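You operate a simulated robot arm through the tools that you are given. There is no shell and no other tool. Be economical: measure what you need, move in short steps, check, and stop when the job is done.

You run a simulated robot arm. Do the job below in one go: nothing can be reset, and whatever is moved stays where it is left.

Task
Put two of the sugar lumps from the top of the pine table on the blue card.

Only the result counts: the job must be done as asked and must still hold three seconds after the hand-in. Knocking over, shifting, dropping, spilling or breaking anything else fails it.

Robot
A 7-joint arm with a two-finger parallel gripper, fixed in place. Base frame: the origin is at the foot of the arm, x ahead of it, y to its left, z up; the work surface is at about z = 0. Readings come in mm, degrees, newtons and seconds.
With the tool pointing down near the work surface it reaches from about 240 to 620 mm from the base axis. Its first joint turns from -66.0 to 66.0 degrees. Payload 2.6 kg.
Tool frame: the origin (TCP) lies between the finger pads and is the grasp point; the fingertips stand 30 mm ahead of it; z points along the fingers, y is the line along which they close. Largest opening 94 mm; finger width 28, thickness 10; the body of the gripper, 50 by 96 mm, starts 55 mm behind the TCP.
Orientation is told as [roll, pitch, yaw] about the base's x, y, z axes, in that order, counted from this pose: with the fingers straight down and closing along the base's y, the tool's x points along the base's -x, its y along +y and its z along -z.

Tools
- The arm moves only by the tool play_rows. Its arguments are lists of equal length, an entry for each row: "gripper": the closure, from 0 (fully open) to 1 (shut); "xyz": the shift along the tool's x, y, z in units of 20 mm (1.0 is 20 mm), a list of three; "rotation": the turn, a rotation vector about the tool's x, y, z in units of 4 degrees (1.0 is 4 degrees), a list of three. In form: {"gripper": [gripper, ...], "xyz": [[tx, ty, tz], ...], "rotation": [[wx, wy, wz], ...]}. A call has 1 to 8 rows; each row shifts and turns the commanded pose from where the row before left it, along the tool's axes as they then stand. A call with a number of a shift or a turn outside -1 to 1 is refused whole. A row lasts 0.2 s, in which the tool goes at most 50 mm and 8.6 degrees; a call with a longer step from one row to the next is refused whole, and so is a gripper value outside its range. Where a pose cannot be reached the arm comes as near as it can. A force on the tool above 40 N (or 10 N above the force at the start of the call, whichever is more), or a blocked arm, ends the call early, and 0.2 s more pass. The fingers move at their own pace (about 72 mm/s each) and stop on an object; they squeeze with about 21 N. The grip force told is the motor's: it shows also when the fingers shut on nothing. Time passes only in rows, and 0.2 s behind the last, so rows that do not move let the fingers close. The reply holds the time, the measured pose of the TCP, the force on the tool along the base axes, the opening and the grip force, in the units named above and with some noise.
- Cameras (640 x 400 px; columns grow to the right, rows downward): "scene" is fixed at [50.8, 466.9, 545]; the picture's right is [-0.45, -0.90, 0.00], its down [-0.66, 0.33, -0.67] and it looks along [0.60, -0.30, -0.74] (base axes); focal length 348 px, centre (320, 200). "wrist" rides on the gripper at [-37, 0, -58] in the tool frame; the picture's right is [0.00, -1.00, 0.00], its down [0.97, 0.00, -0.24] and it looks along [0.24, 0.00, 0.97] (tool axes); focal length 218 px, centre (320, 200).
- camera(camera): a new picture of that camera. It takes no simulated time.
- locate(camera, pixels): for up to 12 pixels [column, row] of the newest picture of that camera ("zoom" is the newest enlarged one), the place [x, y, z] in the base frame of the surface seen there, good to about 3 mm. It takes no simulated time.
- zoom(camera, box): a new picture of the part [left, top, right, bottom] of that camera's present view, enlarged. It takes no simulated time.
- close_job(): hands the job in; it is judged then, once.

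Go step by step. Measure first, check grasps and placings, and put right what went wrong. The budget is 60 turns and 22 pictures, counting those below and the enlarged ones. Unless the task says otherwise, let go and move clear before handing in, and close with one line.

The tools are called after ">>>" by a JSON object that holds its "name" and its "arguments". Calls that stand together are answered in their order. play_rows: Moves the arm, as the interface text tells. Its arguments: {"type":"object","properties":{"gripper":{"type":"array"},"xyz":{"type":"array"},"rotation":{"type":"array"}},"required":["gripper","xyz","rotation"]} The other tools are called the same way: camera (camera) takes a picture; locate (camera, pixels) gives the place of the surface under pixels of a picture; zoom (camera, box) takes an enlarged picture of a part of a camera's view; close_job () hands the job in.

At the start:

```text
clock: 0.0
tool_pos: [347.0, 190.0, 208.6]
tool_rot: [0.0, 0.0, 0.0]
wrist_force: [-0.5, -0.3, -0.1]
grip_width: 94.0
finger_force: 0.1
```

scene: 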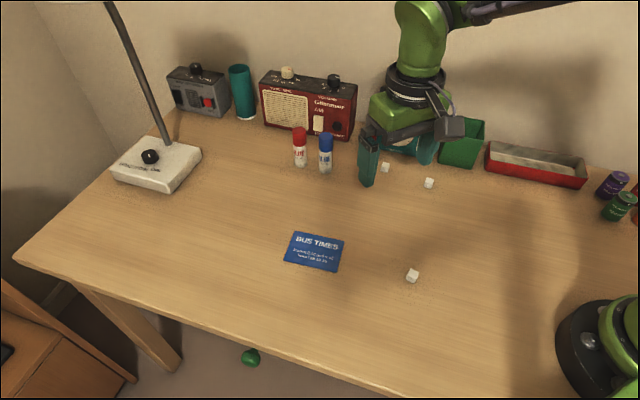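
wrist: 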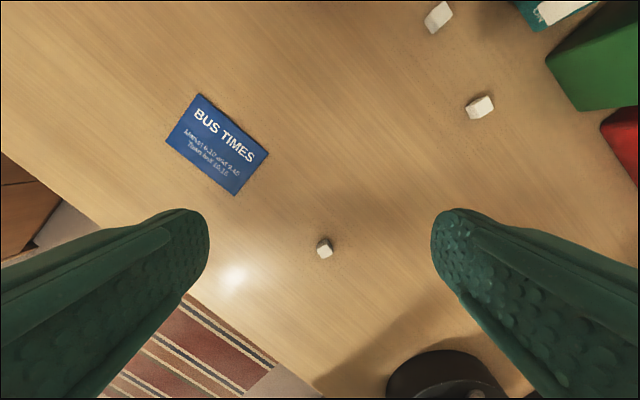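

The scene picture shows white lumps at (385,167), (429,183) and (412,276), and the blue card around (315,251). I'll measure them and enlarge the view to check them.

>>> {"name": "locate", "arguments": {"camera": "scene", "pixels": [[385, 166], [429, 182], [412, 273], [412, 280], [294, 232], [344, 239], [334, 271], [284, 260], [315, 251], [425, 160], [460, 150]]}}

>>> {"name": "zoom", "arguments": {"camera": "scene", "box": [340, 130, 480, 300]}}

>>> {"name": "zoom", "arguments": {"camera": "wrist", "box": [280, 0, 600, 280]}}

```text
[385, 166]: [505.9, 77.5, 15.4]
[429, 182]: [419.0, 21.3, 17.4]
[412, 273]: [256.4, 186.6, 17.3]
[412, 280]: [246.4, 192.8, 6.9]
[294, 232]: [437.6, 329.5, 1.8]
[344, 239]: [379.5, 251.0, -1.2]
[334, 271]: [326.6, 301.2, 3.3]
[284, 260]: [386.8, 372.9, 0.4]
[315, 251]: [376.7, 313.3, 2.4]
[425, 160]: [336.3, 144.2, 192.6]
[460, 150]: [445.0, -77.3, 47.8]
```

```text
2.35 times, centred on (410, 215) of scene
```

zoom: 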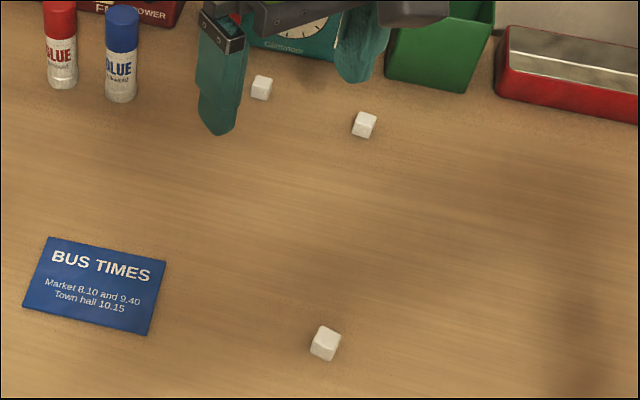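

```text
1.43 times, centred on (440, 140) of wrist
```

zoom: 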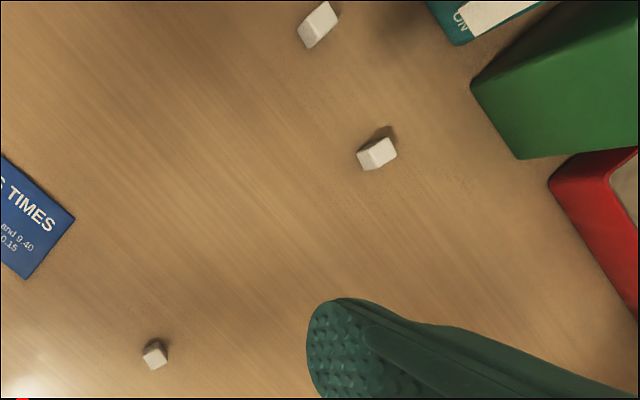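

The near lump is at about (252,190) with its top around 17 mm. I'll move above it at z≈110 and look at how it is turned.

>>> {"name": "play_rows", "arguments": {"gripper": [0, 0, 0, 0, 0, 0], "xyz": [[0.94, 0, 0.98], [0.94, 0, 0.98], [0.94, 0, 0.98], [0.94, 0, 0.98], [0.94, 0, 0.98], [0, 0, 0]], "rotation": [[0, 0, 0], [0, 0, 0], [0, 0, 0], [0, 0, 0], [0, 0, 0], [0, 0, 0]]}}

>>> {"name": "camera", "arguments": {"camera": "wrist"}}

```text
clock: 1.4
tool_pos: [252.3, 189.3, 109.5]
tool_rot: [0.1, 0.0, -0.1]
wrist_force: [-0.4, 0.3, 0.5]
grip_width: 94.2
finger_force: 0.0
```

```text
17 pictures are left
```

wrist: 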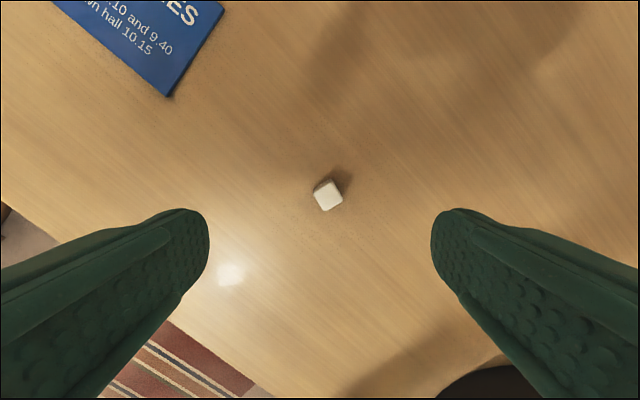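

>>> {"name": "zoom", "arguments": {"camera": "wrist", "box": [280, 170, 376, 230]}}

>>> {"name": "locate", "arguments": {"camera": "wrist", "pixels": [[328, 194], [320, 195], [336, 193], [167, 94], [222, 10]]}}

```text
6.67 times, centred on (328, 200) of wrist
```

zoom: 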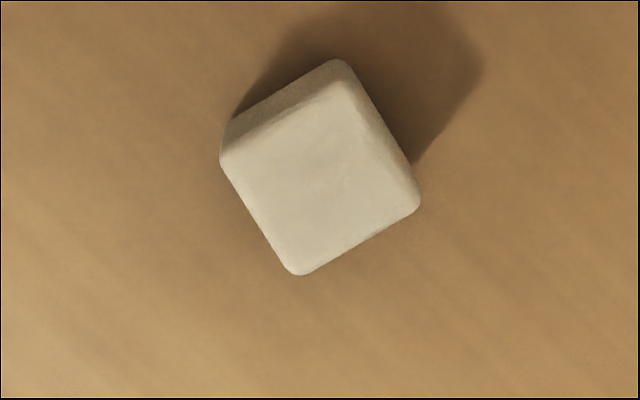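

```text
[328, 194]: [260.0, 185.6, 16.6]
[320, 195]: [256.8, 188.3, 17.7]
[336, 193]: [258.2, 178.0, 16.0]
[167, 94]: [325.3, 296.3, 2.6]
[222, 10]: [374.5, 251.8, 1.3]
```

The lump's top is centred at wrist (328,197), about base (256,184), and its edges are turned about 30° CCW. I'll centre on it and yaw +30°.

>>> {"name": "play_rows", "arguments": {"gripper": [0, 0, 0, 0, 0, 0, 0, 0], "xyz": [[-0.18, -0.26, 0], [0, 0, 0.3], [0, 0, 0.3], [0, 0, 0.3], [0, 0, 0.3], [0, 0, 0.3], [0, 0, 0], [0, 0, 0]], "rotation": [[0, 0, -0.94], [0, 0, -0.94], [0, 0, -0.94], [0, 0, -0.94], [0, 0, -0.94], [0, 0, -0.94], [0, 0, -0.94], [0, 0, -0.94]]}}

>>> {"name": "camera", "arguments": {"camera": "wrist"}}

```text
clock: 3.2
tool_pos: [255.7, 185.1, 81.6]
tool_rot: [0.0, -0.1, 30.2]
wrist_force: [-0.2, 0.5, 0.1]
grip_width: 93.8
finger_force: 0.0
```

```text
15 pictures are left
```

wrist: 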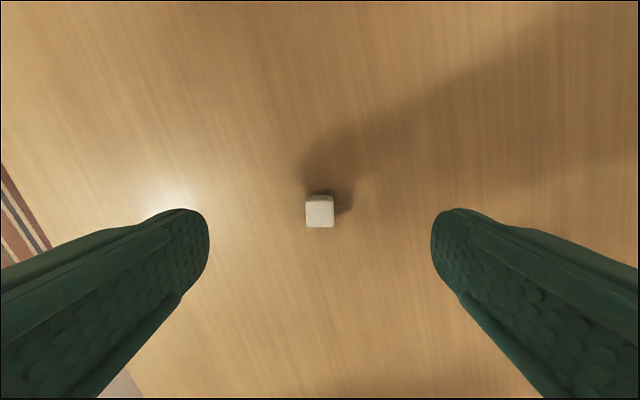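

The lump is now square to the fingers and centred at (320,213). I'll go down to z≈34 and close.

>>> {"name": "play_rows", "arguments": {"gripper": [0, 0, 0, 0, 1, 1, 1, 1], "xyz": [[0.06, 0, 0.79], [0, 0, 0.79], [0, 0, 0.8], [0, 0, 0], [0, 0, 0], [0, 0, 0], [0, 0, 0], [0, 0, 0]], "rotation": [[0, 0, 0], [0, 0, 0], [0, 0, 0], [0, 0, 0], [0, 0, 0], [0, 0, 0], [0, 0, 0], [0, 0, 0]]}}

```text
clock: 5.0
tool_pos: [256.8, 184.5, 33.1]
tool_rot: [0.0, 0.0, 30.2]
wrist_force: [-0.6, 0.1, -0.1]
grip_width: 14.2
finger_force: 21.1
```

The fingers stopped at 14.2 mm with 21 N, so the lump is held. I'll lift it and start towards the card's far half, about (396,331).

>>> {"name": "play_rows", "arguments": {"gripper": [1, 1, 1, 1, 1, 1, 1, 1], "xyz": [[0, 0, -1], [0, 0, -1], [0, 0, -1], [-0.97, 0.283, 0], [-0.97, 0.283, 0], [-0.97, 0.283, 0], [-0.97, 0.283, 0], [-0.97, 0.283, 0]], "rotation": [[0, 0, 0], [0, 0, 0], [0, 0, 0], [0, 0, 0], [0, 0, 0], [0, 0, 0], [0, 0, 0], [0, 0, 0]]}}

>>> {"name": "play_rows", "arguments": {"gripper": [1, 1, 1, 1, 1, 1], "xyz": [[-0.97, 0.283, 0], [-0.97, 0.283, 0], [-0.97, 0.283, 0], [-0.97, 0.283, 0], [-0.97, 0.283, 0], [0, 0, 0]], "rotation": [[0, 0, 0], [0, 0, 0], [0, 0, 0], [0, 0, 0], [0, 0, 0], [0, 0, 0]]}}

>>> {"name": "camera", "arguments": {"camera": "scene"}}

>>> {"name": "camera", "arguments": {"camera": "wrist"}}

```text
clock: 6.8
tool_pos: [325.2, 256.5, 93.3]
tool_rot: [0.1, 0.0, 30.1]
wrist_force: [0.3, -0.9, 0.7]
grip_width: 14.1
finger_force: 21.2
```

```text
clock: 8.2
tool_pos: [395.1, 330.6, 93.1]
tool_rot: [-0.1, -0.1, 30.1]
wrist_force: [0.1, -0.1, 0.1]
grip_width: 14.1
finger_force: 20.8
```

```text
14 pictures are left
```

scene: 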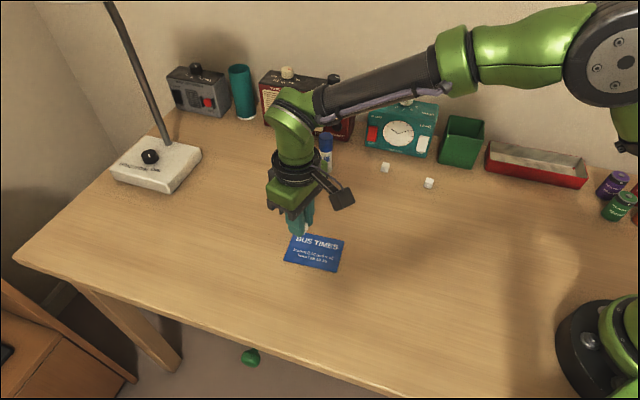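

```text
13 pictures are left
```

wrist: 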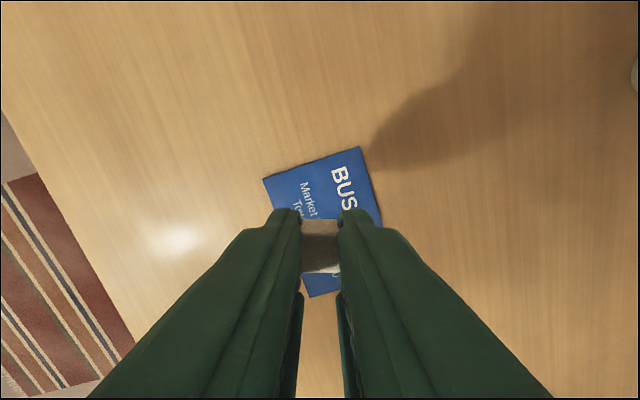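

The lump is held above the card. I'll check the card's corners at wrist (264,180), (362,148) and (310,297).

>>> {"name": "locate", "arguments": {"camera": "wrist", "pixels": [[266, 181], [359, 150], [311, 294], [378, 215], [320, 180], [240, 180]]}}

```text
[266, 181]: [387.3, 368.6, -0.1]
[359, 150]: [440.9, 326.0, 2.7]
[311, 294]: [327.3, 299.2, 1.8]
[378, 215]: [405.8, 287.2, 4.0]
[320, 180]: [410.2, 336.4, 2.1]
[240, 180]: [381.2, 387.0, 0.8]
```

The corners confirm the card's centre is near (383,312), so the drop spot is well inside it. I'll lower to z≈34.5, part the fingers a little and rise.

>>> {"name": "play_rows", "arguments": {"gripper": [1, 1, 1, 1, 1, 1], "xyz": [[0, 0, 0.8], [0, 0, 0.8], [0, 0, 0.8], [0, 0, 0.4], [0, 0, 0.13], [0, 0, 0]], "rotation": [[0, 0, 0], [0, 0, 0], [0, 0, 0], [0, 0, 0], [0, 0, 0], [0, 0, 0]]}}

>>> {"name": "play_rows", "arguments": {"gripper": [0.7, 0.7, 0.7, 0.7, 0.7, 0.7, 0.7], "xyz": [[0, 0, 0], [0, 0, 0], [0, 0, -0.4], [0, 0, -0.8], [0, 0, -0.9], [0, 0, -0.9], [0, 0, -0.9]], "rotation": [[0, 0, 0], [0, 0, 0], [0, 0, 0], [0, 0, 0], [0, 0, 0], [0, 0, 0], [0, 0, 0]]}}

>>> {"name": "camera", "arguments": {"camera": "wrist"}}

```text
clock: 9.6
tool_pos: [396.5, 332.6, 34.7]
tool_rot: [0.0, -0.3, 30.1]
wrist_force: [-0.1, -0.1, 11.5]
grip_width: 14.2
finger_force: 21.1
```

```text
clock: 11.2
tool_pos: [393.8, 331.0, 113.5]
tool_rot: [0.1, -0.1, 30.1]
wrist_force: [-0.5, 0.3, -0.1]
grip_width: 28.0
finger_force: 0.0
```

```text
12 pictures are left
```

wrist: 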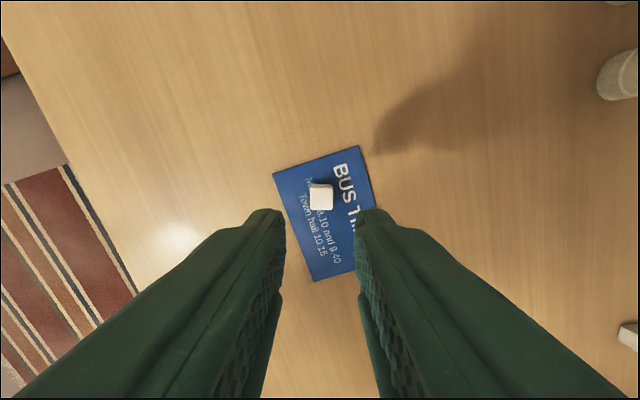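

Lump one sits on the card at wrist (321,197). Next I'll go over to the lump near (420,20).

>>> {"name": "play_rows", "arguments": {"gripper": [0.5, 0.5, 0.5, 0.5, 0.5, 0.5, 0.5, 0.5], "xyz": [[0.445, -0.94, 0], [0.445, -0.94, 0], [0.445, -0.94, 0], [0.445, -0.94, 0], [0.445, -0.94, 0], [0.445, -0.94, 0], [0.445, -0.94, 0], [0.445, -0.94, 0]], "rotation": [[0, 0, 0], [0, 0, 0], [0, 0, 0], [0, 0, 0], [0, 0, 0], [0, 0, 0], [0, 0, 0], [0, 0, 0]]}}

>>> {"name": "play_rows", "arguments": {"gripper": [0.5, 0.5, 0.5, 0.5, 0.5, 0.5, 0.5, 0.5], "xyz": [[0.445, -0.94, 0], [0.445, -0.94, 0], [0.445, -0.94, 0], [0.445, -0.94, 0], [0.445, -0.94, 0], [0.445, -0.94, 0], [0.445, -0.94, 0], [0, 0, 0]], "rotation": [[0, 0, 0], [0, 0, 0], [0, 0, 0], [0, 0, 0], [0, 0, 0], [0, 0, 0], [0, 0, 0], [0, 0, 0]]}}

>>> {"name": "camera", "arguments": {"camera": "wrist"}}

```text
clock: 13.0
tool_pos: [407.4, 162.6, 112.6]
tool_rot: [0.0, 0.0, 30.2]
wrist_force: [0.2, -0.3, 0.1]
grip_width: 46.9
finger_force: 0.1
```

```text
clock: 14.8
tool_pos: [419.9, 19.3, 113.9]
tool_rot: [0.0, -0.1, 30.1]
wrist_force: [0.1, 0.3, 0.2]
grip_width: 46.9
finger_force: 0.1
```

```text
11 pictures are left
```

wrist: 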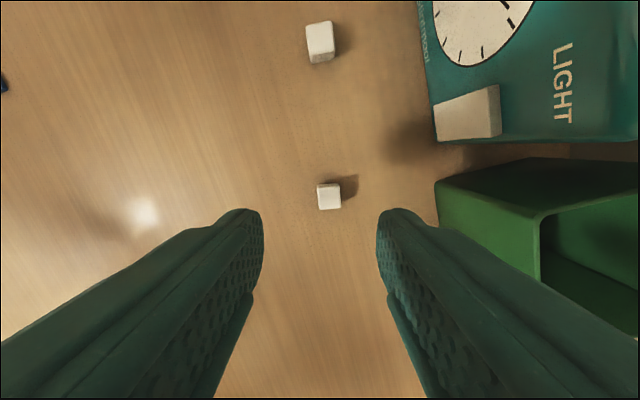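

The lump at wrist (329,197) is nearly square to the fingers, and the green box stands to the right at about (437,190). I'll enlarge the view and measure the clearance.

>>> {"name": "zoom", "arguments": {"camera": "wrist", "box": [280, 170, 376, 230]}}

>>> {"name": "locate", "arguments": {"camera": "wrist", "pixels": [[329, 197], [437, 185], [540, 212], [440, 222], [540, 160], [438, 138], [493, 85], [638, 190]]}}

```text
6.67 times, centred on (328, 200) of wrist
```

zoom: 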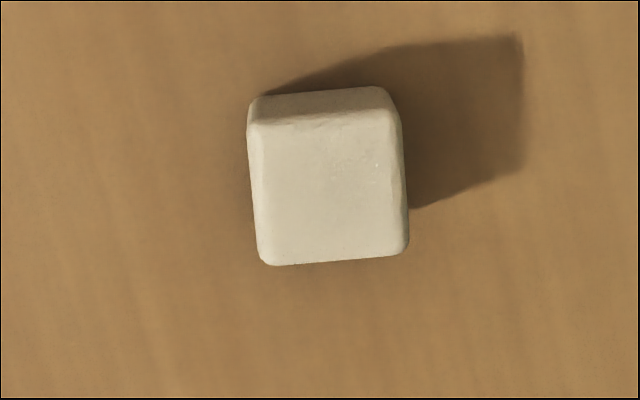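

```text
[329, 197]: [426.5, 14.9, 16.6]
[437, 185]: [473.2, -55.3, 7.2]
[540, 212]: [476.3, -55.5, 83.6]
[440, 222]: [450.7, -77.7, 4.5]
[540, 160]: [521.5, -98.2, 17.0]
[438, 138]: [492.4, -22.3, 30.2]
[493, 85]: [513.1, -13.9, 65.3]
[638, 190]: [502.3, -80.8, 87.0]
```

The box's nearest corner, about (473,-55), is clear of the half-open fingers. I'll shift -6.7 mm along tool y, turn 4°, go down to z≈33.5 and close.

>>> {"name": "play_rows", "arguments": {"gripper": [0.5, 0.5, 0.5, 0.5, 0.5, 0.5], "xyz": [[-0.05, -0.335, 0], [0, 0, 0.8], [0, 0, 0.8], [0, 0, 0.8], [0, 0, 0], [0, 0, 0]], "rotation": [[0, 0, -0.95], [0, 0, 0], [0, 0, 0], [0, 0, 0], [0, 0, 0], [0, 0, 0]]}}

>>> {"name": "camera", "arguments": {"camera": "wrist"}}

```text
clock: 16.2
tool_pos: [425.6, 14.9, 63.5]
tool_rot: [0.0, 0.0, 33.9]
wrist_force: [-0.2, -0.5, 1.4]
grip_width: 47.0
finger_force: 0.0
```

```text
9 pictures are left
```

wrist: 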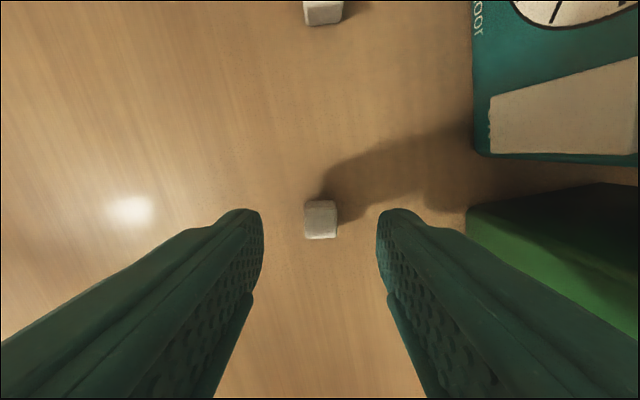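

The lump is centred between the fingers at (321,220). I'll go the last 30 mm down and close.

>>> {"name": "play_rows", "arguments": {"gripper": [0.5, 0.5, 0.5, 1, 1, 1], "xyz": [[0, 0, 0.75], [0, 0, 0.75], [0, 0, 0], [0, 0, 0], [0, 0, 0], [0, 0, 0]], "rotation": [[0, 0, 0], [0, 0, 0], [0, 0, 0], [0, 0, 0], [0, 0, 0], [0, 0, 0]]}}

```text
clock: 17.6
tool_pos: [423.7, 14.8, 32.8]
tool_rot: [0.0, 0.0, 33.9]
wrist_force: [0.1, 1.0, -0.2]
grip_width: 14.2
finger_force: 20.9
```

Lump two is held at 14.2 mm with 21 N. I'll lift it 80 mm and carry it to about (370,293), on the near half of the card.

>>> {"name": "play_rows", "arguments": {"gripper": [1, 1, 1, 1, 1, 1, 1, 1], "xyz": [[0, 0, -1], [0, 0, -1], [0, 0, -1], [0, 0, -1], [-0.425, 1, 0], [-0.425, 1, 0], [-0.425, 1, 0], [-0.425, 1, 0]], "rotation": [[0, 0, 0], [0, 0, 0], [0, 0, 0], [0, 0, 0], [0, 0, 0], [0, 0, 0], [0, 0, 0], [0, 0, 0]]}}

>>> {"name": "play_rows", "arguments": {"gripper": [1, 1, 1, 1, 1, 1, 1, 1], "xyz": [[-0.425, 1, 0], [-0.425, 1, 0], [-0.425, 1, 0], [-0.425, 1, 0], [-0.425, 1, 0], [-0.425, 1, 0], [-0.425, 1, 0], [-0.425, 1, 0]], "rotation": [[0, 0, 0], [0, 0, 0], [0, 0, 0], [0, 0, 0], [0, 0, 0], [0, 0, 0], [0, 0, 0], [0, 0, 0]]}}

>>> {"name": "play_rows", "arguments": {"gripper": [1, 1], "xyz": [[-0.43, 1, 0], [0, 0, 0]], "rotation": [[0, 0, 0], [0, 0, 0]]}}

>>> {"name": "camera", "arguments": {"camera": "wrist"}}

```text
clock: 19.4
tool_pos: [409.9, 100.0, 115.1]
tool_rot: [0.1, 0.0, 34.0]
wrist_force: [0.7, -0.2, 0.6]
grip_width: 14.1
finger_force: 21.3
```

```text
clock: 21.2
tool_pos: [375.3, 269.6, 115.6]
tool_rot: [0.1, -0.1, 33.9]
wrist_force: [-1.0, -0.8, 0.0]
grip_width: 14.4
finger_force: 21.4
```

```text
clock: 21.8
tool_pos: [371.7, 290.6, 116.6]
tool_rot: [0.0, 0.0, 33.9]
wrist_force: [-0.9, 0.6, -0.8]
grip_width: 13.9
finger_force: 20.8
```

```text
8 pictures are left
```

wrist: 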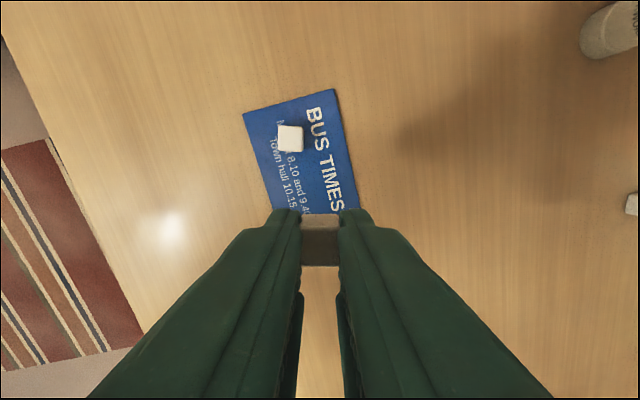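

The lump is over the card with a fair margin, and lump one at (290,138) is clear. I'll nudge 4 mm inward, lower to about 35 mm, part the fingers slightly and rise.

>>> {"name": "play_rows", "arguments": {"gripper": [1, 1, 1, 1, 1, 1, 1], "xyz": [[-0.2, 0, 0.8], [0, 0, 0.9], [0, 0, 0.9], [0, 0, 0.9], [0, 0, 0.4], [0, 0, 0.12], [0, 0, 0]], "rotation": [[0, 0, 0], [0, 0, 0], [0, 0, 0], [0, 0, 0], [0, 0, 0], [0, 0, 0], [0, 0, 0]]}}

```text
clock: 23.4
tool_pos: [376.7, 294.1, 35.6]
tool_rot: [0.0, -0.1, 33.9]
wrist_force: [0.5, 0.2, 3.8]
grip_width: 14.2
finger_force: 20.7
```

The upward force of 3.8 N at z=35.6 shows the lump is resting on the card. I'll release it and rise.

>>> {"name": "play_rows", "arguments": {"gripper": [0.75, 0.75, 0.75, 0.75, 0.75, 0.75, 0.75, 0.75], "xyz": [[0, 0, 0], [0, 0, 0], [0, 0, -0.4], [0, 0, -0.8], [0, 0, -1], [0, 0, -1], [0, 0, -1], [0, 0, -1]], "rotation": [[0, 0, 0], [0, 0, 0], [0, 0, 0], [0, 0, 0], [0, 0, 0], [0, 0, 0], [0, 0, 0], [0, 0, 0]]}}

>>> {"name": "camera", "arguments": {"camera": "wrist"}}

>>> {"name": "camera", "arguments": {"camera": "scene"}}

```text
clock: 25.2
tool_pos: [376.3, 297.8, 140.1]
tool_rot: [0.0, 0.0, 33.9]
wrist_force: [-0.5, 0.0, 0.9]
grip_width: 23.6
finger_force: 0.0
```

```text
7 pictures are left
```

wrist: 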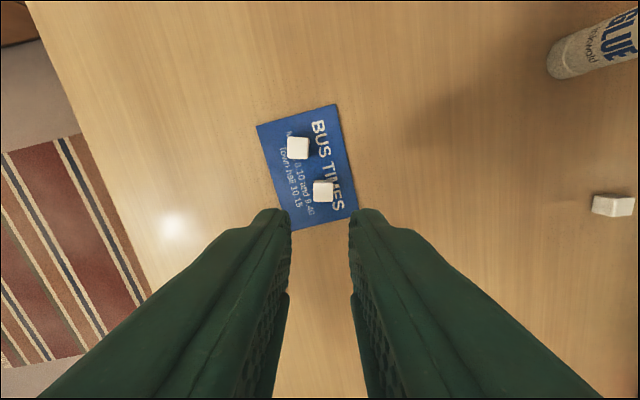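

```text
6 pictures are left
```

scene: 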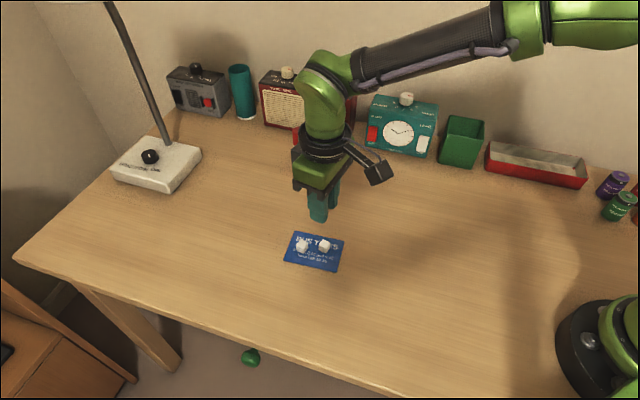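

Both lumps stand fully on the card at wrist (298,147) and (323,190). The card hasn't moved, the third lump and everything else are in place, and the gripper is clear, so I'll hand in.

>>> {"name": "close_job", "arguments": {}}

```text
The job is handed in.
```

Two sugar lumps are on the blue card, nothing else looked disturbed in the last pictures, and the job is handed in.
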